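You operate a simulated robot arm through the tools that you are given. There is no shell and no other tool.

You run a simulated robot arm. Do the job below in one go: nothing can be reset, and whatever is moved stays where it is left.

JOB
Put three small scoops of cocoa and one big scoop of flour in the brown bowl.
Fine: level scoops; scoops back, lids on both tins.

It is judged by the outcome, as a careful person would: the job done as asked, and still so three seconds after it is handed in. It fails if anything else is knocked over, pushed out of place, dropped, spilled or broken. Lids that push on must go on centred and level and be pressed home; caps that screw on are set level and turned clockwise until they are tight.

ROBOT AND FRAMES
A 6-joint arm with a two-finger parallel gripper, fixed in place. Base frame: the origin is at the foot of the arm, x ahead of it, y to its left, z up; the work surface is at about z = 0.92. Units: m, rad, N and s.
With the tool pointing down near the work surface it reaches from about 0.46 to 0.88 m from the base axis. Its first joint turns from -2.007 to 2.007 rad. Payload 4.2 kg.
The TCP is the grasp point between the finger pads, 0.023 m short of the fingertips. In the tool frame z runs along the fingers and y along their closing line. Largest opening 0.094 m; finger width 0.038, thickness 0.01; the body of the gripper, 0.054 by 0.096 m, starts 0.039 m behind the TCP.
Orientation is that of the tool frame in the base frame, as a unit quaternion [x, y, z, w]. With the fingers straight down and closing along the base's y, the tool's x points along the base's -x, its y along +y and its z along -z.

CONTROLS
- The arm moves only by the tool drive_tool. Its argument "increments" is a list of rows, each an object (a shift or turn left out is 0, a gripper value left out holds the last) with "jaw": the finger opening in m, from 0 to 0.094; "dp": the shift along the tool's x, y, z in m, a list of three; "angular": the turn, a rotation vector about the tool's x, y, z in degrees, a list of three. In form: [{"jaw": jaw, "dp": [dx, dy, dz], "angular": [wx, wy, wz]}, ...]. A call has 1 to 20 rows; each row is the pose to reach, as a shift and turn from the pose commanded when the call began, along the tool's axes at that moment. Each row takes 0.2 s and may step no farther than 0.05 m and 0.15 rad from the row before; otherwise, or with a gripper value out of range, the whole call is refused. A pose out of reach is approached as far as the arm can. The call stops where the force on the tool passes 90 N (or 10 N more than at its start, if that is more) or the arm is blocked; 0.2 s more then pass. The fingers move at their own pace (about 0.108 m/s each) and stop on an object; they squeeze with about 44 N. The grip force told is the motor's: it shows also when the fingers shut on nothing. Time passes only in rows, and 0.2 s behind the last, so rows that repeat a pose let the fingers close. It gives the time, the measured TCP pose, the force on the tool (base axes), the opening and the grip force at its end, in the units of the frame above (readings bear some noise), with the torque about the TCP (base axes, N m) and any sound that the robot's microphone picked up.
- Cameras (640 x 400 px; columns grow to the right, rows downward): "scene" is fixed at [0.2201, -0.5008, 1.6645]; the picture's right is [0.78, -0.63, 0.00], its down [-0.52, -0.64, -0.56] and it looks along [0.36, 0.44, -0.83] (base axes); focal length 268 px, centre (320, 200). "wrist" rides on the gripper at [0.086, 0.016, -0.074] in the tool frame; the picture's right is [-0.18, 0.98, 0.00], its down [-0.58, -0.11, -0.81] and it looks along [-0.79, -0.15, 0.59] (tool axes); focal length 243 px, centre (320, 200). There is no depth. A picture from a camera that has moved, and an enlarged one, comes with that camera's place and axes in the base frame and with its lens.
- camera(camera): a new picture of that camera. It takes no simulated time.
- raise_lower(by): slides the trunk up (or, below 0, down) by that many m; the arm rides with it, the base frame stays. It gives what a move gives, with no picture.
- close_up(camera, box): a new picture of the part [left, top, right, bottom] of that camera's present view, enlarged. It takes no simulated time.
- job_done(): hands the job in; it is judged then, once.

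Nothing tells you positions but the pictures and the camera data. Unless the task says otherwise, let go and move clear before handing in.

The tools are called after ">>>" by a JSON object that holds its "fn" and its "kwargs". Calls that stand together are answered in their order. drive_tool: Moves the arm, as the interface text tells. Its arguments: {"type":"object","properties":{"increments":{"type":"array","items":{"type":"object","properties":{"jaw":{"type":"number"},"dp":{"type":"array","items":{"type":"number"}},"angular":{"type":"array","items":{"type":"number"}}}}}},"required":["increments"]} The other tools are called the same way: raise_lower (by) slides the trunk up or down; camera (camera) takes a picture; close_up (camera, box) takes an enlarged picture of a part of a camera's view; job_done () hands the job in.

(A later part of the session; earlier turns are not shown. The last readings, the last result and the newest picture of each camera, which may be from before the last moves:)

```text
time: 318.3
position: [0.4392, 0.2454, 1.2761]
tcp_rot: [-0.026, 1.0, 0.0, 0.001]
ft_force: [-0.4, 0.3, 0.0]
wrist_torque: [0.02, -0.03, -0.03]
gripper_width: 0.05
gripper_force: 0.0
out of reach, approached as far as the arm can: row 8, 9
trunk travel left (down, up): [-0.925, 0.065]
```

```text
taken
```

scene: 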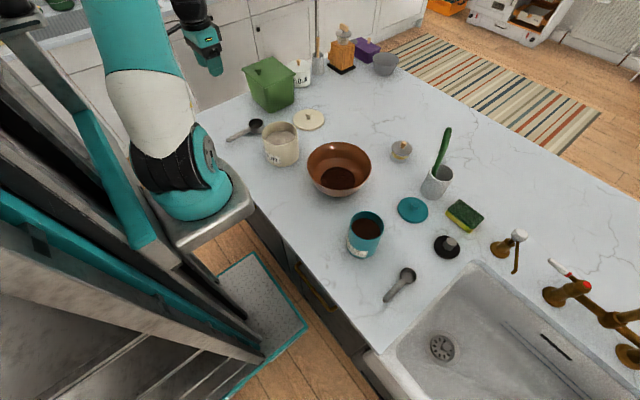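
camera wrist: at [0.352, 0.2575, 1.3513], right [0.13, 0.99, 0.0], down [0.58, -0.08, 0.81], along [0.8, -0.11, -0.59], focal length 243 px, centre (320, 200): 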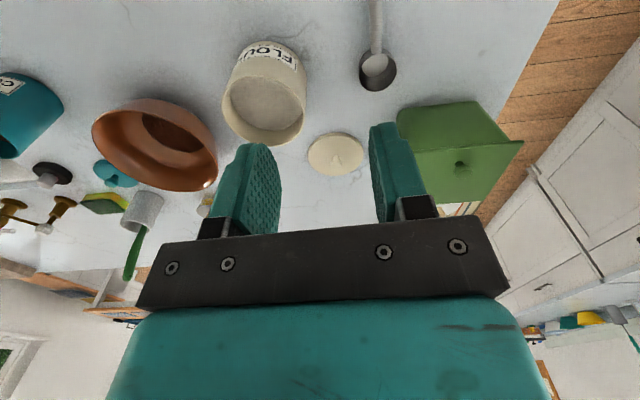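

>>> {"fn": "close_up", "kwargs": {"camera": "wrist", "box": [330, 0, 430, 110]}}

>>> {"fn": "close_up", "kwargs": {"camera": "wrist", "box": [200, 20, 380, 190]}}

>>> {"fn": "close_up", "kwargs": {"camera": "scene", "box": [220, 100, 320, 175]}}

```text
3.64 times, centred on (380, 55) of wrist
camera zoom: at [0.352, 0.2575, 1.3513], right [0.13, 0.99, 0.0], down [0.58, -0.08, 0.81], along [0.8, -0.11, -0.59], focal length 882 px, centre (102, 727)
```

zoom: 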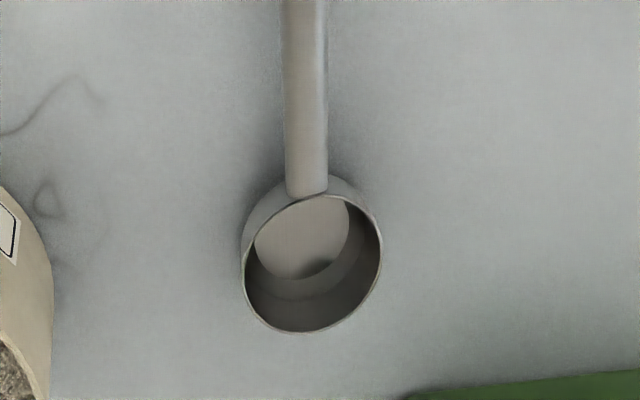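

```text
2.35 times, centred on (290, 105) of wrist
camera zoom: at [0.352, 0.2575, 1.3513], right [0.13, 0.99, 0.0], down [0.58, -0.08, 0.81], along [0.8, -0.11, -0.59], focal length 571 px, centre (391, 424)
```

zoom: 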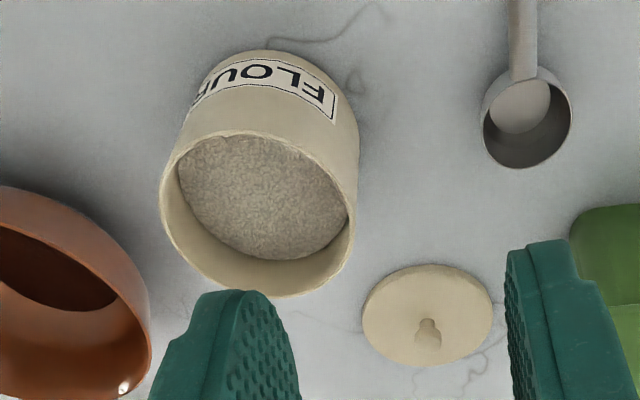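

```text
5.33 times, centred on (270, 138) of scene
camera zoom: at [0.2201, -0.5008, 1.6645], right [0.78, -0.63, 0.0], down [-0.52, -0.64, -0.56], along [0.36, 0.44, -0.83], focal length 1427 px, centre (587, 533)
```

zoom: 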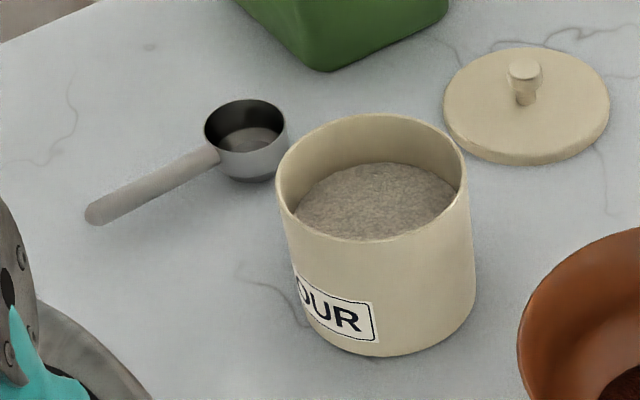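

The big scoop's cup is about 61 mm wide at (0.559, 0.325) with a long handle pointing back to the robot. I'll come down over its handle for a closer look.

>>> {"fn": "drive_tool", "kwargs": {"increments": [{"dp": [-0.003, 0.013, 0.04]}, {"dp": [-0.006, 0.027, 0.08]}, {"dp": [-0.009, 0.04, 0.12]}, {"dp": [-0.012, 0.053, 0.16]}, {"dp": [-0.014, 0.066, 0.2]}, {"dp": [-0.0158, 0.0712, 0.2461]}]}}

>>> {"fn": "camera", "kwargs": {"camera": "wrist"}}

>>> {"fn": "close_up", "kwargs": {"camera": "wrist", "box": [240, 40, 400, 200]}}

```text
time: 319.7
position: [0.4525, 0.3175, 1.0283]
tcp_rot: [-0.026, 1.0, 0.0, 0.002]
ft_force: [0.1, -0.1, 0.3]
wrist_torque: [-0.02, -0.01, -0.01]
gripper_width: 0.05
gripper_force: 0.0
trunk travel left (down, up): [-0.925, 0.065]
```

```text
taken
camera wrist: at [0.3651, 0.33, 1.1032], right [0.13, 0.99, 0.0], down [0.58, -0.08, 0.81], along [0.8, -0.11, -0.59], focal length 243 px, centre (320, 200)
```

wrist: 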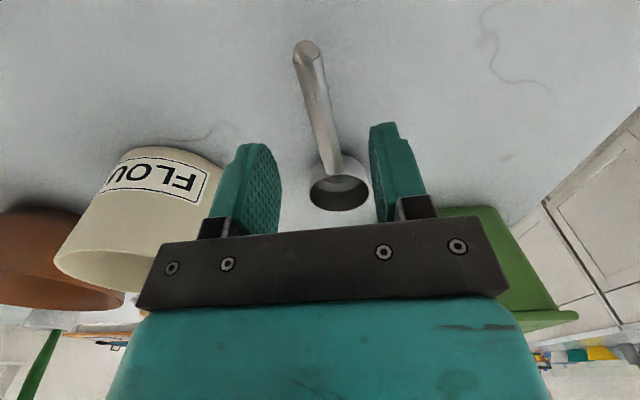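

```text
2.50 times, centred on (320, 120) of wrist
camera zoom: at [0.3651, 0.33, 1.1032], right [0.13, 0.99, 0.0], down [0.58, -0.08, 0.81], along [0.8, -0.11, -0.59], focal length 606 px, centre (320, 400)
```

zoom: 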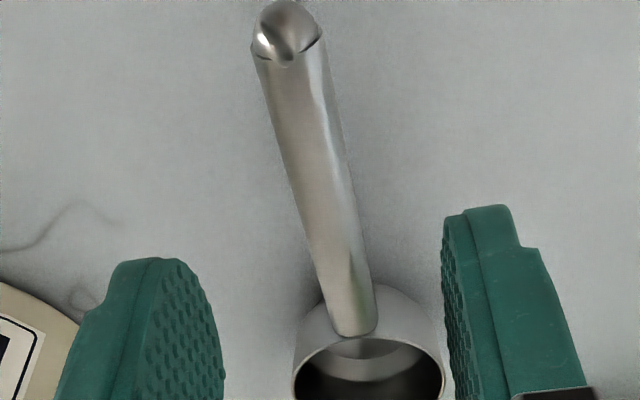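

>>> {"fn": "drive_tool", "kwargs": {"increments": [{"dp": [0.0014, -0.0016, 0.03]}, {"dp": [0.0014, -0.0016, 0.06]}, {"dp": [0.0014, -0.0016, 0.0773]}, {"dp": [0.0014, -0.0016, 0.0773]}]}}

>>> {"fn": "close_up", "kwargs": {"camera": "wrist", "box": [240, 60, 400, 220]}}

>>> {"fn": "close_up", "kwargs": {"camera": "scene", "box": [210, 90, 310, 170]}}

```text
time: 320.7
position: [0.4523, 0.3165, 0.9512]
tcp_rot: [-0.027, 1.0, 0.0, 0.001]
ft_force: [0.2, 0.7, -0.1]
wrist_torque: [0.0, 0.02, 0.02]
gripper_width: 0.0502
gripper_force: 0.1
trunk travel left (down, up): [-0.925, 0.065]
```

```text
2.50 times, centred on (320, 140) of wrist
camera zoom: at [0.3645, 0.3279, 1.0261], right [0.13, 0.99, 0.0], down [0.58, -0.08, 0.81], along [0.8, -0.11, -0.59], focal length 606 px, centre (320, 350)
```

zoom: 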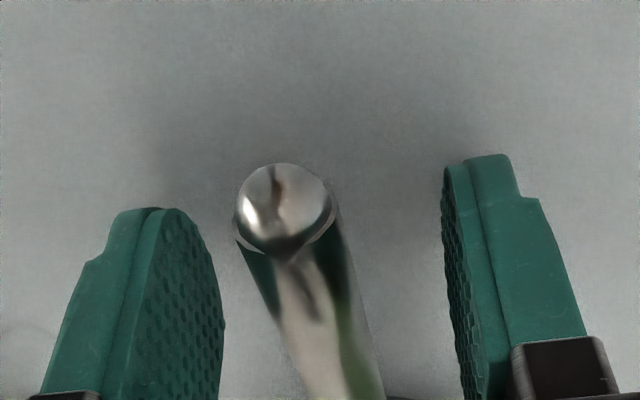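

```text
5.00 times, centred on (260, 130) of scene
camera zoom: at [0.2201, -0.5008, 1.6645], right [0.78, -0.63, 0.0], down [-0.52, -0.64, -0.56], along [0.36, 0.44, -0.83], focal length 1338 px, centre (620, 550)
```

zoom: 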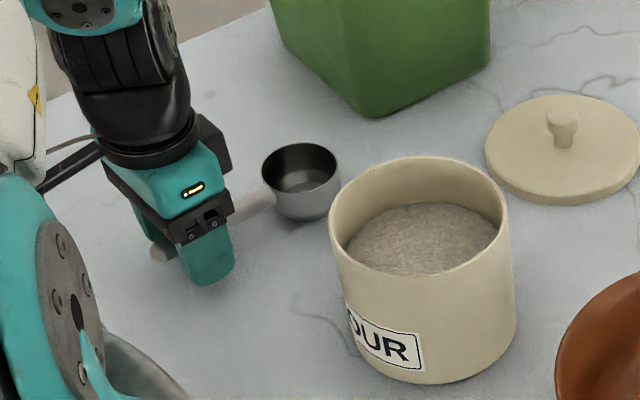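

>>> {"fn": "drive_tool", "kwargs": {"increments": [{"dp": [0, -0.0015, 0.0035]}, {"dp": [0, -0.0015, 0.0035], "jaw": 0.03}, {"dp": [0, -0.0015, 0.0035], "jaw": 0.02}, {"dp": [0, -0.0015, 0.0035], "jaw": 0.01}, {"dp": [0, -0.0015, 0.0035], "jaw": 0.0}, {"dp": [0, -0.0015, 0.0035], "jaw": 0.0}, {"dp": [0, -0.0015, 0.0035], "jaw": 0.0}]}}

>>> {"fn": "drive_tool", "kwargs": {"increments": [{"dp": [0, 0, -0.005]}, {"dp": [0, 0, -0.015]}, {"dp": [0, 0, -0.03]}, {"dp": [0, 0, -0.06]}]}}

>>> {"fn": "close_up", "kwargs": {"camera": "scene", "box": [210, 70, 310, 150]}}

>>> {"fn": "close_up", "kwargs": {"camera": "wrist", "box": [240, 60, 400, 220]}}

```text
time: 322.3
position: [0.4525, 0.3144, 0.9475]
tcp_rot: [-0.027, 1.0, 0.001, 0.003]
ft_force: [0.0, -0.1, -0.6]
wrist_torque: [-0.03, -0.06, -0.06]
gripper_width: 0.0162
gripper_force: 44.1
trunk travel left (down, up): [-0.925, 0.065]
```

```text
time: 323.3
position: [0.4513, 0.3149, 1.0094]
tcp_rot: [-0.028, 1.0, 0.0, 0.002]
ft_force: [-0.7, -0.4, -0.6]
wrist_torque: [-0.03, 0.13, -0.02]
gripper_width: 0.0164
gripper_force: 44.6
trunk travel left (down, up): [-0.925, 0.065]
```

```text
5.00 times, centred on (260, 110) of scene
camera zoom: at [0.2201, -0.5008, 1.6645], right [0.78, -0.63, 0.0], down [-0.52, -0.64, -0.56], along [0.36, 0.44, -0.83], focal length 1338 px, centre (620, 650)
```

zoom: 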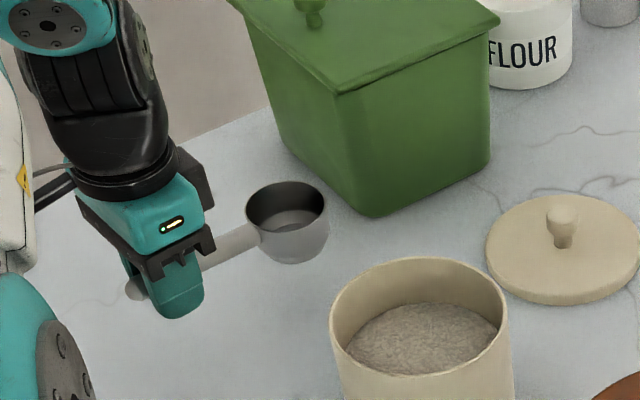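

```text
2.50 times, centred on (320, 140) of wrist
camera zoom: at [0.3642, 0.3262, 1.0837], right [0.13, 0.99, 0.0], down [0.58, -0.08, 0.81], along [0.8, -0.11, -0.59], focal length 606 px, centre (320, 350)
```

zoom: 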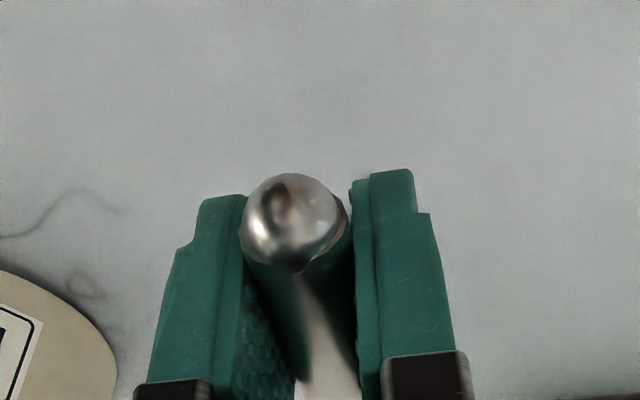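

The big scoop is held. I'll lift it to carrying height and check cup position and level.

>>> {"fn": "drive_tool", "kwargs": {"increments": [{"dp": [0, 0, -0.03]}, {"dp": [0, 0, -0.07]}, {"dp": [0, 0, -0.11]}, {"dp": [0, 0, -0.15]}, {"dp": [0, 0, -0.165]}]}}

>>> {"fn": "close_up", "kwargs": {"camera": "scene", "box": [200, 30, 330, 140]}}

```text
time: 324.5
position: [0.4518, 0.3137, 1.1728]
tcp_rot: [-0.028, 1.0, -0.001, 0.001]
ft_force: [0.1, 0.9, -0.9]
wrist_torque: [0.0, 0.09, -0.01]
gripper_width: 0.0161
gripper_force: 44.8
trunk travel left (down, up): [-0.925, 0.065]
```

```text
3.64 times, centred on (265, 85) of scene
camera zoom: at [0.2201, -0.5008, 1.6645], right [0.78, -0.63, 0.0], down [-0.52, -0.64, -0.56], along [0.36, 0.44, -0.83], focal length 973 px, centre (520, 618)
```

zoom: 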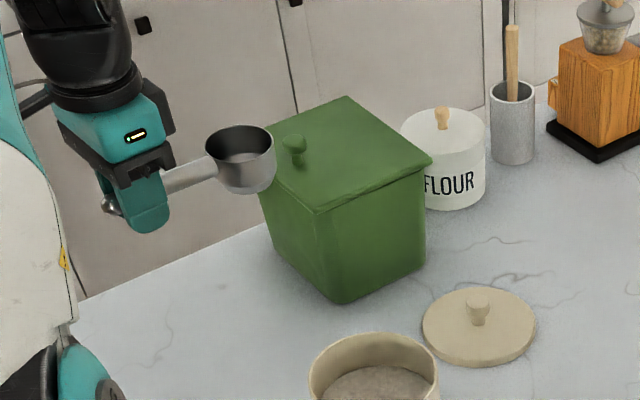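

The big scoop hangs level. I'll bring it over the flour tin with the handle pointing back-left so the arm has room, and look.

>>> {"fn": "drive_tool", "kwargs": {"increments": [{"dp": [-0.002, -0.0229, 0.003], "angular": [0, 0, 6.64]}, {"dp": [-0.004, -0.0458, 0.012], "angular": [0, 0, 13.28]}, {"dp": [-0.006, -0.0688, 0.025], "angular": [0, 0, 19.92]}, {"dp": [-0.008, -0.0917, 0.04], "angular": [0, 0, 26.56]}, {"dp": [-0.0098, -0.1146, 0.0528], "angular": [0, 0, 33.2]}, {"dp": [-0.0098, -0.1146, 0.0528], "angular": [0, 0, 33.2]}]}}

>>> {"fn": "close_up", "kwargs": {"camera": "scene", "box": [220, 60, 350, 180]}}

>>> {"fn": "camera", "kwargs": {"camera": "wrist"}}

```text
time: 325.9
position: [0.4676, 0.1997, 1.1205]
tcp_rot: [0.26, 0.966, 0.0, 0.002]
ft_force: [-0.3, 0.4, -1.0]
wrist_torque: [0.07, 0.07, 0.0]
gripper_width: 0.0164
gripper_force: 44.1
trunk travel left (down, up): [-0.925, 0.065]
```

```text
3.33 times, centred on (285, 120) of scene
camera zoom: at [0.2201, -0.5008, 1.6645], right [0.78, -0.63, 0.0], down [-0.52, -0.64, -0.56], along [0.36, 0.44, -0.83], focal length 892 px, centre (437, 467)
```

zoom: 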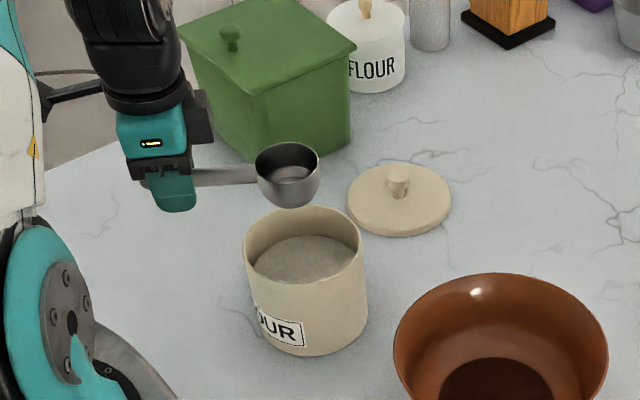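

```text
taken
camera wrist: at [0.401, 0.2581, 1.1954], right [0.65, 0.76, 0.0], down [0.45, -0.39, 0.81], along [0.61, -0.53, -0.59], focal length 243 px, centre (320, 200)
```

wrist: 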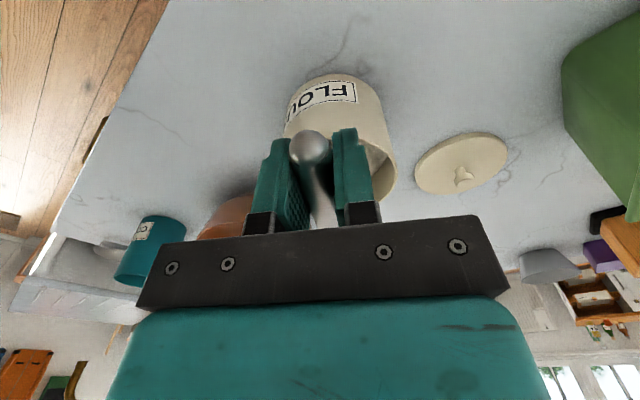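

The cup is over the flour tin. I'll tip it nose-down into the tin mouth.

>>> {"fn": "drive_tool", "kwargs": {"increments": [{"dp": [-0.002, 0, -0.0152], "angular": [0, 8, 0]}, {"dp": [-0.006, 0, -0.0302], "angular": [0, 16, 0]}, {"dp": [-0.0121, 0, -0.0448], "angular": [0, 24, 0]}, {"dp": [-0.0203, 0, -0.0537], "angular": [0, 32, 0]}, {"dp": [-0.0293, 0, -0.0566], "angular": [0, 40, 0]}, {"dp": [-0.04, 0, -0.0532], "angular": [0, 48, 0]}, {"dp": [-0.0522, 0, -0.0484], "angular": [0, 56, 0]}, {"dp": [-0.0625, 0, -0.0365], "angular": [0, 62, 0]}, {"dp": [-0.0625, 0, -0.0365], "angular": [0, 62, 0]}]}}

>>> {"fn": "close_up", "kwargs": {"camera": "scene", "box": [220, 60, 350, 180]}}

```text
time: 327.9
position: [0.5206, 0.1691, 1.1576]
tcp_rot: [0.223, 0.828, 0.134, -0.496]
ft_force: [0.1, 0.7, -0.5]
wrist_torque: [0.01, 0.06, -0.01]
gripper_width: 0.0165
gripper_force: 44.1
trunk travel left (down, up): [-0.925, 0.065]
```

```text
3.33 times, centred on (285, 120) of scene
camera zoom: at [0.2201, -0.5008, 1.6645], right [0.78, -0.63, 0.0], down [-0.52, -0.64, -0.56], along [0.36, 0.44, -0.83], focal length 892 px, centre (437, 467)
```

zoom: 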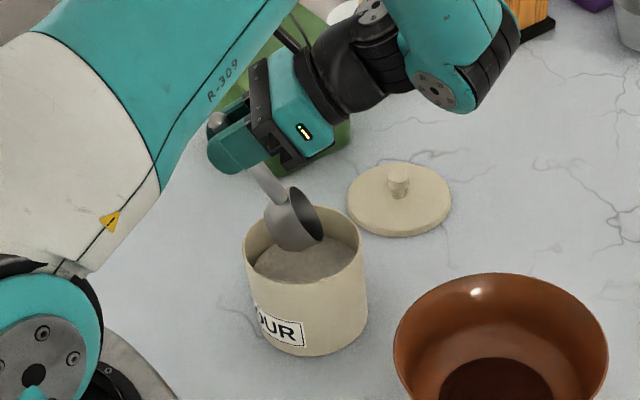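

Inside the mouth with room all round. I'll go down into the flour and slightly forward.

>>> {"fn": "drive_tool", "kwargs": {"increments": [{"dp": [-0.0243, 0, 0.0087]}, {"dp": [-0.0527, 0, 0.0193]}, {"dp": [-0.0811, 0, 0.0299]}, {"dp": [-0.0993, 0, 0.0339]}, {"dp": [-0.1012, 0, 0.0326]}, {"dp": [-0.1012, 0, 0.0326]}]}}

>>> {"fn": "close_up", "kwargs": {"camera": "scene", "box": [240, 80, 330, 165]}}

```text
time: 329.3
position: [0.5374, 0.1598, 1.0523]
tcp_rot: [0.222, 0.829, 0.135, -0.496]
ft_force: [-5.5, 3.8, 17.3]
wrist_torque: [-0.03, 0.01, -0.04]
gripper_width: 0.0165
gripper_force: 44.1
trunk travel left (down, up): [-0.925, 0.065]
```

```text
4.71 times, centred on (285, 122) of scene
camera zoom: at [0.2201, -0.5008, 1.6645], right [0.78, -0.63, 0.0], down [-0.52, -0.64, -0.56], along [0.36, 0.44, -0.83], focal length 1259 px, centre (485, 565)
```

zoom: 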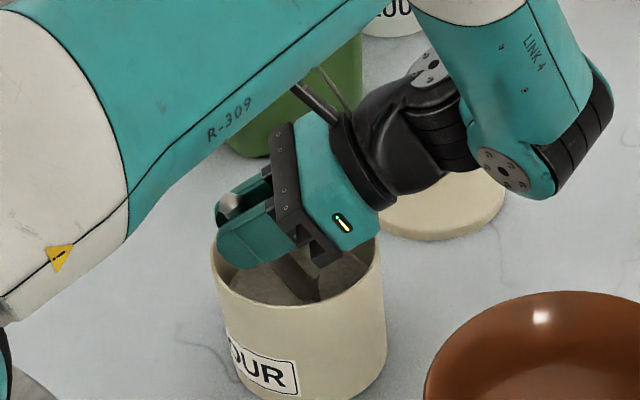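

The scoop's bottom edge has touched the tin's floor (17 N) – the flour is shallower than I assumed. I'll ease up a few millimetres and then level and lift.

>>> {"fn": "drive_tool", "kwargs": {"increments": [{"dp": [0.0057, 0, -0.0035]}, {"dp": [0.0068, 0, 0.0042], "angular": [0, -6, 0]}, {"dp": [0.0127, 0, 0.0096], "angular": [0, -12, 0]}, {"dp": [0.0224, 0, 0.0138], "angular": [0, -18, 0]}, {"dp": [0.0229, 0, 0.0235], "angular": [0, -24, 0]}, {"dp": [0.0224, 0, 0.0326], "angular": [0, -30, 0]}, {"dp": [0.025, 0, 0.0384], "angular": [0, -36, 0]}, {"dp": [0.0268, 0, 0.0434], "angular": [0, -42, 0]}, {"dp": [0.027, 0, 0.048], "angular": [0, -49, 0]}, {"dp": [0.0251, 0, 0.0515], "angular": [0, -56, 0]}, {"dp": [0.0253, 0, 0.0524], "angular": [0, -61.9, 0]}, {"dp": [0.0412, 0, 0.0462], "angular": [0, -61.9, 0]}]}}

>>> {"fn": "close_up", "kwargs": {"camera": "scene", "box": [240, 80, 330, 165]}}

```text
time: 331.9
position: [0.4855, 0.1892, 1.0659]
tcp_rot: [0.259, 0.966, 0.0, 0.001]
ft_force: [-0.2, 0.2, -1.6]
wrist_torque: [0.09, 0.13, 0.01]
gripper_width: 0.0164
gripper_force: 44.1
trunk travel left (down, up): [-0.925, 0.065]
```

```text
4.71 times, centred on (285, 122) of scene
camera zoom: at [0.2201, -0.5008, 1.6645], right [0.78, -0.63, 0.0], down [-0.52, -0.64, -0.56], along [0.36, 0.44, -0.83], focal length 1259 px, centre (485, 565)
```

zoom: 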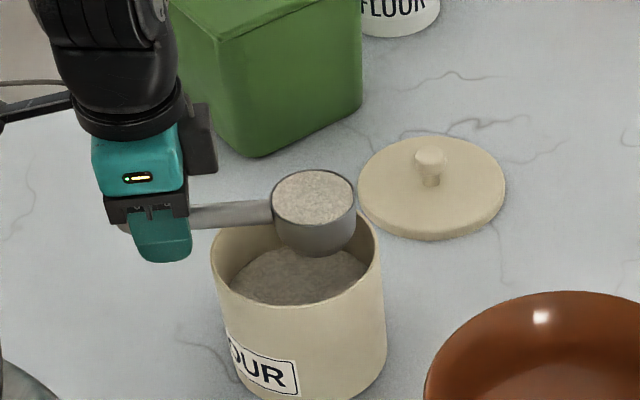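

The big scoop came out full of flour. I'll zoom in to judge whether it's level.

>>> {"fn": "close_up", "kwargs": {"camera": "scene", "box": [270, 105, 300, 130]}}

>>> {"fn": "close_up", "kwargs": {"camera": "scene", "box": [255, 95, 305, 135]}}

```text
16.00 times, centred on (285, 118) of scene
camera zoom: at [0.2201, -0.5008, 1.6645], right [0.78, -0.63, 0.0], down [-0.52, -0.64, -0.56], along [0.36, 0.44, -0.83], focal length 4282 px, centre (880, 1520)
```

zoom: 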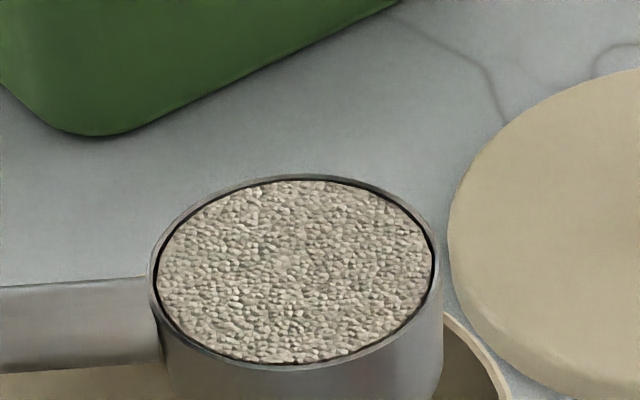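

```text
10.00 times, centred on (280, 115) of scene
camera zoom: at [0.2201, -0.5008, 1.6645], right [0.78, -0.63, 0.0], down [-0.52, -0.64, -0.56], along [0.36, 0.44, -0.83], focal length 2676 px, centre (720, 1050)
```

zoom: 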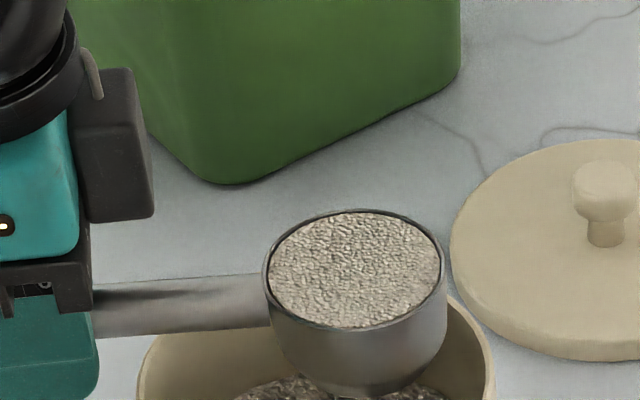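

The flour is flush with the rim all round – a level scoop. I'll lift it clear and carry it level toward the bowl.

>>> {"fn": "drive_tool", "kwargs": {"increments": [{"dp": [0, 0, -0.015]}, {"dp": [0, 0, -0.04]}, {"dp": [0, 0, -0.07]}, {"dp": [-0.02, -0.003, -0.07], "angular": [0, 0, 5]}, {"dp": [-0.05, -0.007, -0.07], "angular": [0, 0, 12]}, {"dp": [-0.082, -0.0115, -0.07], "angular": [0, 0, 19.5]}, {"dp": [-0.115, -0.0162, -0.07], "angular": [0, 0, 27]}, {"dp": [-0.148, -0.0208, -0.07], "angular": [0, 0, 34.5]}, {"dp": [-0.18, -0.0253, -0.07], "angular": [0, 0, 42]}, {"dp": [-0.21, -0.0296, -0.07], "angular": [0, 0, 49]}, {"dp": [-0.234, -0.033, -0.07], "angular": [0, 0, 54.5]}, {"dp": [-0.2495, -0.0352, -0.07], "angular": [0, 0, 58]}]}}

>>> {"fn": "close_up", "kwargs": {"camera": "scene", "box": [250, 60, 430, 200]}}

```text
time: 334.5
position: [0.6844, 0.0335, 1.1372]
tcp_rot: [0.696, 0.718, 0.001, -0.001]
ft_force: [0.6, -0.5, -1.7]
wrist_torque: [0.11, -0.02, 0.0]
gripper_width: 0.0165
gripper_force: 44.1
trunk travel left (down, up): [-0.925, 0.065]
```

```text
2.86 times, centred on (340, 130) of scene
camera zoom: at [0.2201, -0.5008, 1.6645], right [0.78, -0.63, 0.0], down [-0.52, -0.64, -0.56], along [0.36, 0.44, -0.83], focal length 765 px, centre (263, 400)
```

zoom: 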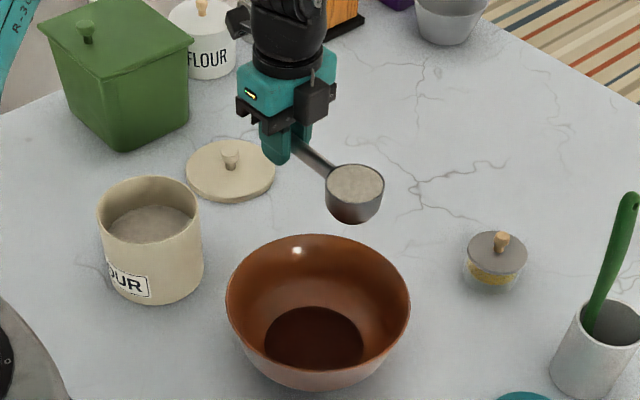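

>>> {"fn": "drive_tool", "kwargs": {"increments": [{"dp": [0, 0, -0.02]}, {"dp": [0, 0, -0.055]}, {"dp": [0, 0, -0.095]}, {"dp": [0, 0, -0.135]}, {"dp": [0, 0, -0.175]}, {"dp": [0, 0, -0.215]}, {"dp": [0, 0, -0.255]}, {"dp": [0, 0, -0.295]}, {"dp": [0, 0, -0.32]}, {"dp": [0, 0, -0.331]}]}}

```text
time: 336.7
position: [0.6834, 0.0344, 1.4686]
tcp_rot: [0.695, 0.719, 0.0, 0.0]
ft_force: [-0.1, -0.2, -2.2]
wrist_torque: [0.12, 0.02, -0.02]
gripper_width: 0.0166
gripper_force: 44.3
trunk travel left (down, up): [-0.925, 0.065]
```

>>> {"fn": "raise_lower", "kwargs": {"by": -0.3}}

>>> {"fn": "close_up", "kwargs": {"camera": "scene", "box": [250, 60, 430, 200]}}

```text
time: 339.7
position: [0.6835, 0.0341, 1.1682]
tcp_rot: [0.696, 0.719, 0.0, 0.001]
ft_force: [0.3, 0.2, -1.6]
wrist_torque: [0.15, 0.03, 0.01]
gripper_width: 0.0167
gripper_force: 44.2
trunk travel left (down, up): [-0.625, 0.365]
```

```text
2.86 times, centred on (340, 130) of scene
camera zoom: at [0.2201, -0.5008, 1.6645], right [0.78, -0.63, 0.0], down [-0.52, -0.64, -0.56], along [0.36, 0.44, -0.83], focal length 765 px, centre (263, 400)
```

zoom: 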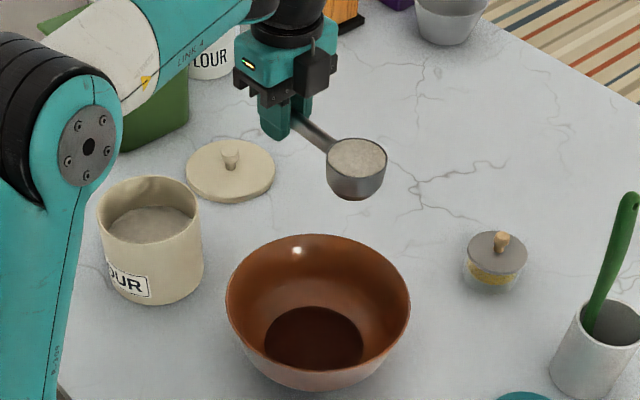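

The scoop is level over the bowl. Pouring the flour slowly to start.

>>> {"fn": "drive_tool", "kwargs": {"increments": [{"dp": [0, 0.008, -0.002], "angular": [-8, 0, 0]}, {"dp": [0, 0.016, -0.005], "angular": [-16, 0, 0]}, {"dp": [0, 0.022, -0.008], "angular": [-24, 0, 0]}, {"dp": [0, 0.026, -0.011], "angular": [-32, 0, 0]}, {"dp": [0, 0.028, -0.014], "angular": [-40, 0, 0]}, {"dp": [0, 0.028, -0.016], "angular": [-48, 0, 0]}, {"dp": [0, 0.028, -0.018], "angular": [-56, 0, 0]}, {"dp": [0, 0.028, -0.02], "angular": [-64, 0, 0]}]}}

>>> {"fn": "close_up", "kwargs": {"camera": "scene", "box": [250, 60, 430, 200]}}

```text
time: 341.5
position: [0.7113, 0.0351, 1.1883]
tcp_rot: [0.59, 0.609, 0.381, 0.37]
ft_force: [0.6, 0.5, -1.4]
wrist_torque: [0.09, 0.03, -0.01]
gripper_width: 0.0163
gripper_force: 44.1
trunk travel left (down, up): [-0.625, 0.365]
```

```text
2.86 times, centred on (340, 130) of scene
camera zoom: at [0.2201, -0.5008, 1.6645], right [0.78, -0.63, 0.0], down [-0.52, -0.64, -0.56], along [0.36, 0.44, -0.83], focal length 765 px, centre (263, 400)
```

zoom: 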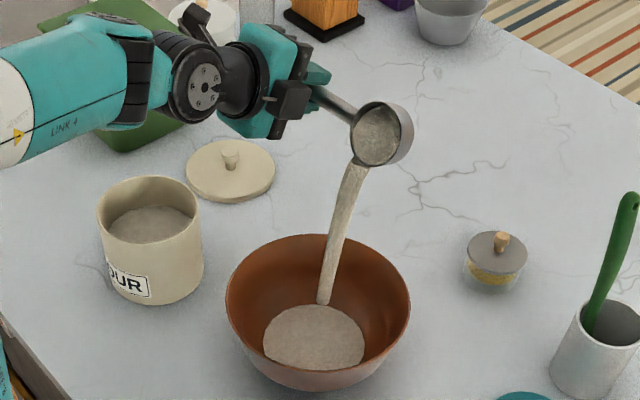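

>>> {"fn": "drive_tool", "kwargs": {"increments": [{"angular": [-8, 0, 0]}, {"angular": [-16, 0, 0]}, {"angular": [-24, 0, 0]}, {"angular": [-32, 0, 0]}, {"angular": [-38, 0, 0]}, {"angular": [-43, 0, 0]}, {"angular": [-43, 0, 0]}, {"angular": [-43, 0, 0]}, {"angular": [-43, 0, 0]}, {"angular": [-43, 0, 0]}, {"angular": [-43, 0, 0]}, {"angular": [-43, 0, 0]}, {"angular": [-43, 0, 0]}, {"angular": [-43, 0, 0]}, {"angular": [-43, 0, 0]}, {"angular": [-43, 0, 0]}, {"angular": [-43, 0, 0]}, {"angular": [-43, 0, 0]}, {"angular": [-43, 0, 0]}, {"angular": [-43, 0, 0]}]}}

>>> {"fn": "close_up", "kwargs": {"camera": "scene", "box": [250, 60, 430, 200]}}

```text
time: 345.7
position: [0.7117, 0.0354, 1.189]
tcp_rot: [0.414, 0.427, 0.578, 0.559]
ft_force: [-0.7, -0.6, -2.4]
wrist_torque: [0.1, 0.02, 0.01]
gripper_width: 0.0162
gripper_force: 44.0
trunk travel left (down, up): [-0.625, 0.365]
```

```text
2.86 times, centred on (340, 130) of scene
camera zoom: at [0.2201, -0.5008, 1.6645], right [0.78, -0.63, 0.0], down [-0.52, -0.64, -0.56], along [0.36, 0.44, -0.83], focal length 765 px, centre (263, 400)
```

zoom: 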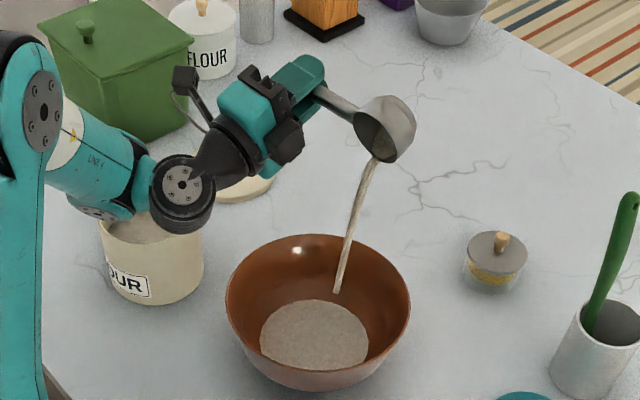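

>>> {"fn": "drive_tool", "kwargs": {"increments": [{"angular": [0, 0, 0]}, {"angular": [0, 0, 0]}, {"angular": [0, 0, 0]}, {"angular": [0, 0, 0]}, {"angular": [0, 0, 0]}, {"angular": [0, 0, 0]}, {"angular": [0, 0, 0]}, {"angular": [0, 0, 0]}, {"angular": [0, 0, 0]}, {"angular": [0, 0, 0]}, {"angular": [8, 0, 0]}, {"angular": [16, 0, 0]}, {"angular": [24, 0, 0]}, {"dp": [0, 0.036, 0.011], "angular": [28, 0, 0]}, {"dp": [0, 0.0717, 0.0219], "angular": [28, 0, 0]}]}}

>>> {"fn": "raise_lower", "kwargs": {"by": -0.06}}

>>> {"fn": "drive_tool", "kwargs": {"increments": [{"angular": [-8, 0, 0]}, {"angular": [-16, 0, 0]}, {"angular": [-24, 0, 0]}, {"angular": [-32, 0, 0]}, {"angular": [-36, 0, 0]}, {"angular": [-36, 0, 0]}, {"angular": [-36, 0, 0]}, {"angular": [-36, 0, 0]}, {"angular": [-36, 0, 0]}, {"angular": [-36, 0, 0]}, {"angular": [-36, 0, 0]}, {"angular": [-36, 0, 0]}, {"angular": [-36, 0, 0]}, {"angular": [-36, 0, 0]}, {"angular": [-36, 0, 0]}, {"angular": [-36, 0, 0]}, {"angular": [-36, 0, 0]}, {"angular": [-36, 0, 0]}, {"angular": [-36, 0, 0]}, {"angular": [-36, 0, 0]}]}}

>>> {"fn": "close_up", "kwargs": {"camera": "scene", "box": [250, 60, 430, 200]}}

```text
time: 348.9
position: [0.7105, 0.0347, 1.2627]
tcp_rot: [0.537, 0.554, 0.457, 0.442]
ft_force: [0.3, -0.9, -2.2]
wrist_torque: [0.1, 0.01, -0.02]
gripper_width: 0.0163
gripper_force: 43.7
trunk travel left (down, up): [-0.625, 0.365]
```

```text
time: 349.9
position: [0.7107, 0.0344, 1.2035]
tcp_rot: [0.536, 0.554, 0.458, 0.442]
ft_force: [0.7, 0.9, -0.6]
wrist_torque: [0.11, 0.0, 0.05]
gripper_width: 0.0165
gripper_force: 43.9
trunk travel left (down, up): [-0.565, 0.425]
```

```text
time: 354.1
position: [0.7123, 0.0337, 1.2028]
tcp_rot: [0.373, 0.385, 0.607, 0.586]
ft_force: [-0.5, 0.1, -0.9]
wrist_torque: [0.1, 0.04, -0.02]
gripper_width: 0.0165
gripper_force: 43.8
trunk travel left (down, up): [-0.565, 0.425]
```

```text
2.86 times, centred on (340, 130) of scene
camera zoom: at [0.2201, -0.5008, 1.6645], right [0.78, -0.63, 0.0], down [-0.52, -0.64, -0.56], along [0.36, 0.44, -0.83], focal length 765 px, centre (263, 400)
```

zoom: 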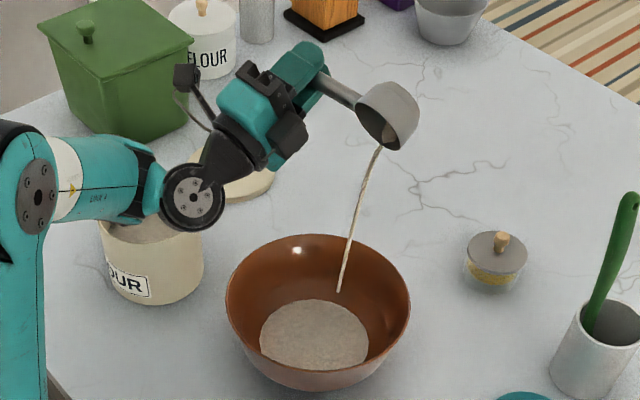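

>>> {"fn": "drive_tool", "kwargs": {"increments": [{"angular": [-3, 0, 0]}, {"angular": [-6, 0, 0]}, {"angular": [-6, 0, 0]}, {"angular": [-6, 0, 0]}, {"angular": [-6, 0, 0]}, {"angular": [-6, 0, 0]}, {"angular": [-6, 0, 0]}, {"angular": [-6, 0, 0]}, {"angular": [-6, 0, 0]}, {"angular": [-6, 0, 0]}, {"angular": [-6, 0, 0]}, {"angular": [-6, 0, 0]}, {"angular": [-6, 0, 0]}, {"angular": [-6, 0, 0]}, {"angular": [-6, 0, 0]}, {"angular": [-6, 0, 0]}, {"angular": [-6, 0, 0]}, {"angular": [-6, 0, 0]}, {"angular": [-6, 0, 0]}, {"angular": [-6, 0, 0]}]}}

>>> {"fn": "close_up", "kwargs": {"camera": "scene", "box": [335, 70, 405, 130]}}

```text
time: 358.3
position: [0.712, 0.0344, 1.2044]
tcp_rot: [0.342, 0.354, 0.626, 0.605]
ft_force: [-0.2, 0.0, -1.1]
wrist_torque: [0.08, 0.05, 0.02]
gripper_width: 0.0164
gripper_force: 43.9
trunk travel left (down, up): [-0.565, 0.425]
```

```text
6.67 times, centred on (370, 100) of scene
camera zoom: at [0.2201, -0.5008, 1.6645], right [0.78, -0.63, 0.0], down [-0.52, -0.64, -0.56], along [0.36, 0.44, -0.83], focal length 1784 px, centre (-13, 867)
```

zoom: 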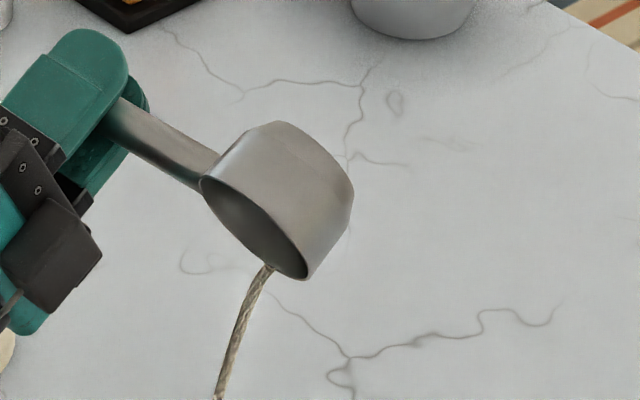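

>>> {"fn": "drive_tool", "kwargs": {"increments": [{"angular": [0, 0, 0]}, {"angular": [0, 0, 0]}, {"angular": [0, 0, 0]}, {"angular": [0, 0, 0]}, {"angular": [0, 0, 0]}, {"angular": [0, 0, 0]}, {"angular": [0, 0, 0]}, {"angular": [0, 0, 0]}, {"angular": [0, 0, 0]}, {"angular": [0, 0, 0]}, {"angular": [0, 0, 0]}, {"angular": [0, 0, 0]}, {"angular": [0, 0, 0]}, {"angular": [0, 0, 0]}, {"angular": [0, 0, 0]}, {"angular": [0, 0, 0]}, {"angular": [0, 0, 0]}, {"angular": [0, 0, 0]}, {"angular": [0, 0, 0]}, {"angular": [0, 0, 0]}]}}

>>> {"fn": "drive_tool", "kwargs": {"increments": [{"angular": [8, 0, 0]}, {"angular": [16, 0, 0]}, {"angular": [24, 0, 0]}, {"angular": [32, 0, 0]}, {"angular": [40, 0, 0]}, {"angular": [46, 0, 0]}]}}

>>> {"fn": "close_up", "kwargs": {"camera": "scene", "box": [335, 70, 405, 130]}}

>>> {"fn": "close_up", "kwargs": {"camera": "scene", "box": [250, 60, 430, 200]}}

```text
time: 362.5
position: [0.7114, 0.0343, 1.2036]
tcp_rot: [0.342, 0.354, 0.625, 0.605]
ft_force: [-0.4, 0.4, -0.2]
wrist_torque: [0.07, -0.01, -0.02]
gripper_width: 0.0163
gripper_force: 44.1
trunk travel left (down, up): [-0.565, 0.425]
```

```text
time: 363.9
position: [0.7121, 0.0352, 1.2034]
tcp_rot: [0.552, 0.57, 0.438, 0.423]
ft_force: [0.5, -0.7, -1.5]
wrist_torque: [0.13, -0.01, 0.02]
gripper_width: 0.0165
gripper_force: 43.7
trunk travel left (down, up): [-0.565, 0.425]
```

```text
6.67 times, centred on (370, 100) of scene
camera zoom: at [0.2201, -0.5008, 1.6645], right [0.78, -0.63, 0.0], down [-0.52, -0.64, -0.56], along [0.36, 0.44, -0.83], focal length 1784 px, centre (-13, 867)
```

zoom: 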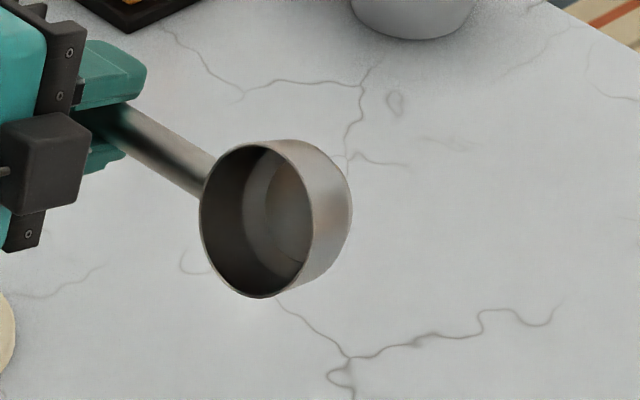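

```text
2.86 times, centred on (340, 130) of scene
camera zoom: at [0.2201, -0.5008, 1.6645], right [0.78, -0.63, 0.0], down [-0.52, -0.64, -0.56], along [0.36, 0.44, -0.83], focal length 765 px, centre (263, 400)
```

zoom: 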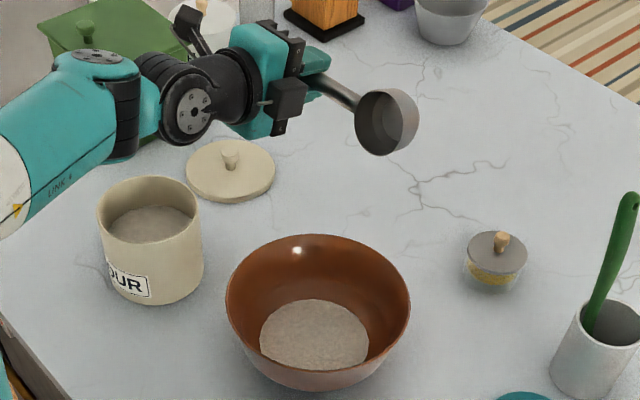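

Empty and clean. The bowl now has the flour on the cocoa. I'll bring the scoop upright and take it back to its place.

>>> {"fn": "raise_lower", "kwargs": {"by": 0.06}}

>>> {"fn": "drive_tool", "kwargs": {"increments": [{"dp": [0, -0.015, -0.001], "angular": [8, 0, 0]}, {"dp": [0, -0.03, -0.0015], "angular": [16, 0, 0]}, {"dp": [0, -0.045, -0.002], "angular": [24, 0, 0]}, {"dp": [0, -0.06, -0.003], "angular": [32, 0, 0]}, {"dp": [0, -0.075, -0.0035], "angular": [40, 0, 0]}, {"dp": [0, -0.0891, -0.0041], "angular": [48, 0, 0]}, {"dp": [0, -0.0891, -0.0041], "angular": [56, 0, 0]}, {"dp": [0, -0.0891, -0.0041], "angular": [64, 0, 0]}, {"dp": [0, -0.0891, -0.0041], "angular": [70, 0, 0]}, {"dp": [0, -0.0891, -0.0041], "angular": [75, 0, 0]}]}}

>>> {"fn": "raise_lower", "kwargs": {"by": 0.3}}

```text
time: 364.9
position: [0.7104, 0.0339, 1.263]
tcp_rot: [0.551, 0.57, 0.437, 0.424]
ft_force: [-0.2, 0.0, -1.8]
wrist_torque: [0.15, 0.02, 0.0]
gripper_width: 0.0168
gripper_force: 43.4
trunk travel left (down, up): [-0.625, 0.365]
```

```text
time: 367.1
position: [0.6844, 0.0336, 1.1778]
tcp_rot: [0.695, 0.719, 0.0, 0.0]
ft_force: [0.6, 0.0, -0.8]
wrist_torque: [0.08, -0.01, 0.01]
gripper_width: 0.0165
gripper_force: 44.5
trunk travel left (down, up): [-0.625, 0.365]
```

```text
time: 370.1
position: [0.6848, 0.0341, 1.4791]
tcp_rot: [0.695, 0.719, 0.001, 0.0]
ft_force: [0.2, 0.6, -1.1]
wrist_torque: [0.14, 0.0, 0.01]
gripper_width: 0.0163
gripper_force: 44.2
trunk travel left (down, up): [-0.925, 0.065]
```

>>> {"fn": "drive_tool", "kwargs": {"increments": [{"dp": [0.024, -0.0185, 0.0149], "angular": [0, 0, -7.63]}, {"dp": [0.048, -0.0371, 0.0298], "angular": [0, 0, -15.25]}, {"dp": [0.0721, -0.0556, 0.0448], "angular": [0, 0, -22.88]}, {"dp": [0.0961, -0.0741, 0.0597], "angular": [0, 0, -30.5]}, {"dp": [0.1201, -0.0927, 0.0746], "angular": [0, 0, -38.13]}, {"dp": [0.1441, -0.1112, 0.0895], "angular": [0, 0, -45.75]}, {"dp": [0.1681, -0.1297, 0.1044], "angular": [0, 0, -53.38]}, {"dp": [0.1921, -0.1483, 0.1193], "angular": [0, 0, -61]}, {"dp": [0.2162, -0.1668, 0.1343], "angular": [0, 0, -68.63]}, {"dp": [0.2402, -0.1853, 0.1492], "angular": [0, 0, -76.25]}, {"dp": [0.2642, -0.2039, 0.1641], "angular": [0, 0, -83.88]}, {"dp": [0.2882, -0.2224, 0.179], "angular": [0, 0, -91.5]}]}}

>>> {"fn": "camera", "kwargs": {"camera": "scene"}}

```text
time: 372.7
position: [0.453, 0.3164, 1.2989]
tcp_rot: [-0.03, 1.0, 0.001, 0.001]
ft_force: [0.8, 0.5, -2.0]
wrist_torque: [0.02, 0.11, 0.01]
gripper_width: 0.0163
gripper_force: 44.0
trunk travel left (down, up): [-0.925, 0.065]
```

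```text
taken
```

scene: 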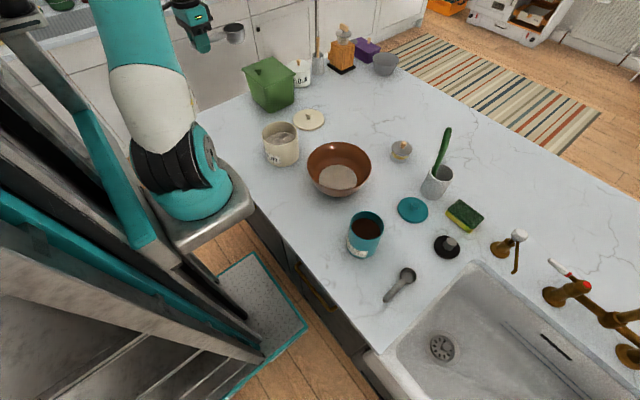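

>>> {"fn": "drive_tool", "kwargs": {"increments": [{"dp": [0, 0, 0.04]}, {"dp": [0, 0, 0.085]}, {"dp": [0, 0, 0.13]}, {"dp": [0, 0, 0.175]}, {"dp": [0, 0, 0.22]}, {"dp": [0, 0, 0.26]}, {"dp": [0, 0, 0.29]}]}}

>>> {"fn": "close_up", "kwargs": {"camera": "scene", "box": [210, 70, 310, 150]}}

```text
time: 374.3
position: [0.453, 0.3157, 1.0081]
tcp_rot: [-0.03, 1.0, 0.001, 0.0]
ft_force: [-0.5, -0.3, -1.2]
wrist_torque: [-0.01, 0.08, 0.01]
gripper_width: 0.0167
gripper_force: 44.2
trunk travel left (down, up): [-0.925, 0.065]
```

```text
5.00 times, centred on (260, 110) of scene
camera zoom: at [0.2201, -0.5008, 1.6645], right [0.78, -0.63, 0.0], down [-0.52, -0.64, -0.56], along [0.36, 0.44, -0.83], focal length 1338 px, centre (620, 650)
```

zoom: 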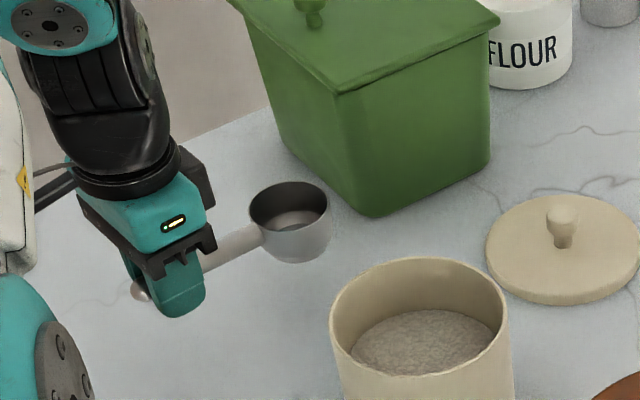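

>>> {"fn": "drive_tool", "kwargs": {"increments": [{"dp": [0.0026, -0.0012, 0.03]}, {"dp": [0.0026, -0.0012, 0.05]}, {"dp": [0.0026, -0.0012, 0.057]}, {"dp": [0.0026, -0.0012, 0.059]}, {"dp": [0.0026, -0.0012, 0.06]}, {"dp": [0.0026, -0.0012, 0.06]}]}}

```text
time: 375.7
position: [0.4508, 0.314, 0.9483]
tcp_rot: [-0.03, 1.0, 0.001, 0.002]
ft_force: [-1.7, -1.7, 14.9]
wrist_torque: [0.05, -1.27, -0.18]
gripper_width: 0.0163
gripper_force: 44.0
trunk travel left (down, up): [-0.925, 0.065]
```

The cup is on the counter. Releasing and rising.

>>> {"fn": "drive_tool", "kwargs": {"increments": [{"jaw": 0.025}, {"jaw": 0.04}, {"jaw": 0.05}, {"jaw": 0.05}]}}

>>> {"fn": "drive_tool", "kwargs": {"increments": [{"dp": [0, 0, -0.02]}, {"dp": [0, 0, -0.05]}, {"dp": [0, 0, -0.09]}, {"dp": [0, 0, -0.13]}, {"dp": [0, 0, -0.17]}, {"dp": [0, 0, -0.21]}, {"dp": [0, 0, -0.25]}]}}

>>> {"fn": "close_up", "kwargs": {"camera": "scene", "box": [220, 110, 284, 150]}}

>>> {"fn": "camera", "kwargs": {"camera": "wrist"}}

```text
time: 376.7
position: [0.4513, 0.3138, 0.9479]
tcp_rot: [-0.03, 1.0, 0.0, 0.001]
ft_force: [-0.4, 0.0, 0.2]
wrist_torque: [0.02, 0.03, 0.01]
gripper_width: 0.0499
gripper_force: 0.1
trunk travel left (down, up): [-0.925, 0.065]
```

```text
time: 378.3
position: [0.4499, 0.3142, 1.2001]
tcp_rot: [-0.03, 1.0, 0.0, 0.001]
ft_force: [0.5, 0.7, -0.4]
wrist_torque: [0.0, 0.02, -0.01]
gripper_width: 0.0498
gripper_force: 0.0
trunk travel left (down, up): [-0.925, 0.065]
```

```text
10.00 times, centred on (252, 130) of scene
camera zoom: at [0.2201, -0.5008, 1.6645], right [0.78, -0.63, 0.0], down [-0.52, -0.64, -0.56], along [0.36, 0.44, -0.83], focal length 2676 px, centre (1000, 900)
```

zoom: 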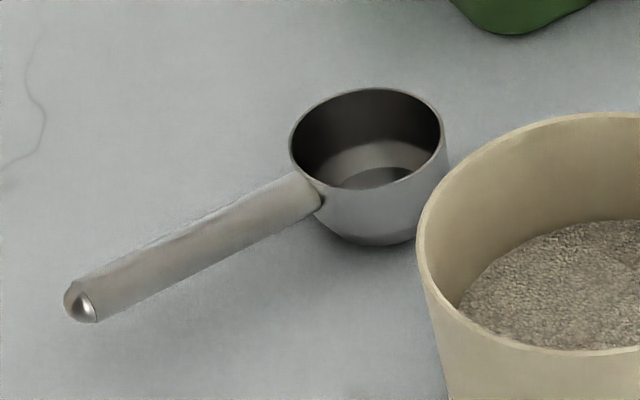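

```text
taken
camera wrist: at [0.3632, 0.3251, 1.274], right [0.13, 0.99, 0.0], down [0.59, -0.07, 0.81], along [0.8, -0.1, -0.59], focal length 243 px, centre (320, 200)
```

wrist: 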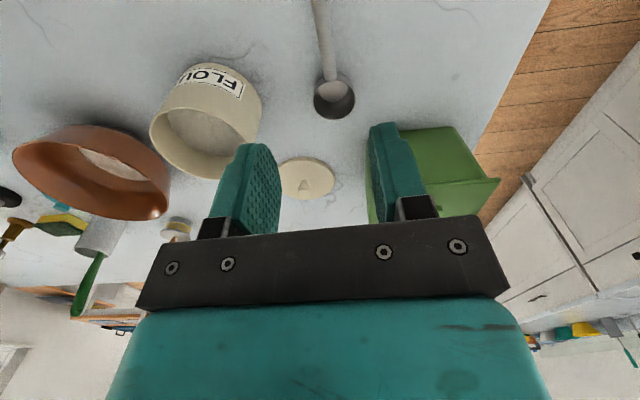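

The big scoop is back in place. Next are the lids; I'll look closely at the flour lid and its knob.

>>> {"fn": "close_up", "kwargs": {"camera": "scene", "box": [285, 95, 335, 140]}}

>>> {"fn": "close_up", "kwargs": {"camera": "wrist", "box": [260, 140, 360, 220]}}

>>> {"fn": "close_up", "kwargs": {"camera": "scene", "box": [390, 185, 440, 230]}}

```text
8.89 times, centred on (310, 118) of scene
camera zoom: at [0.2201, -0.5008, 1.6645], right [0.78, -0.63, 0.0], down [-0.52, -0.64, -0.56], along [0.36, 0.44, -0.83], focal length 2379 px, centre (409, 933)
```

zoom: 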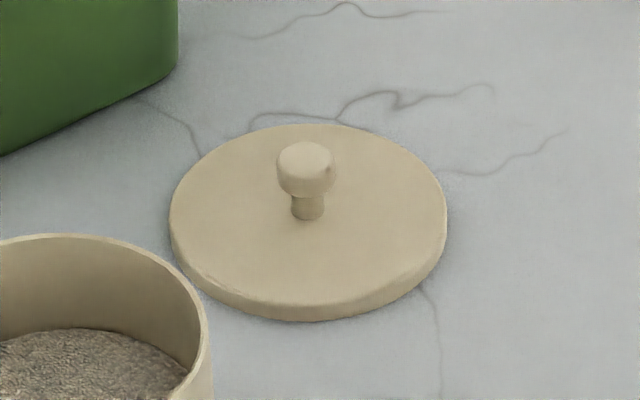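

```text
5.00 times, centred on (310, 180) of wrist
camera zoom: at [0.3632, 0.3251, 1.274], right [0.13, 0.99, 0.0], down [0.59, -0.07, 0.81], along [0.8, -0.1, -0.59], focal length 1213 px, centre (370, 300)
```

zoom: 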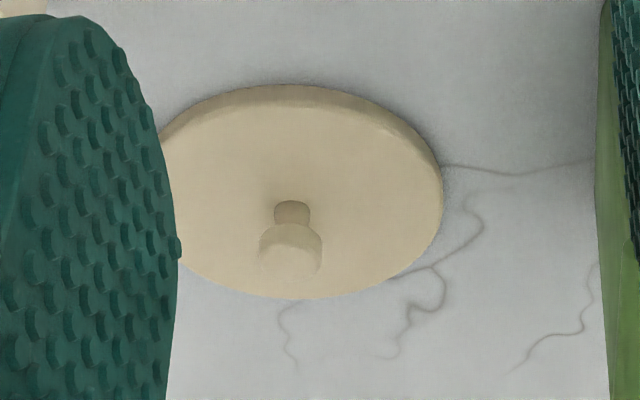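

```text
8.89 times, centred on (415, 208) of scene
camera zoom: at [0.2201, -0.5008, 1.6645], right [0.78, -0.63, 0.0], down [-0.52, -0.64, -0.56], along [0.36, 0.44, -0.83], focal length 2379 px, centre (-524, 133)
```

zoom: 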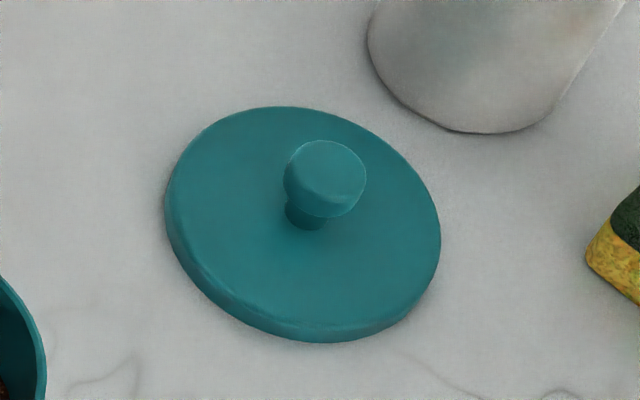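

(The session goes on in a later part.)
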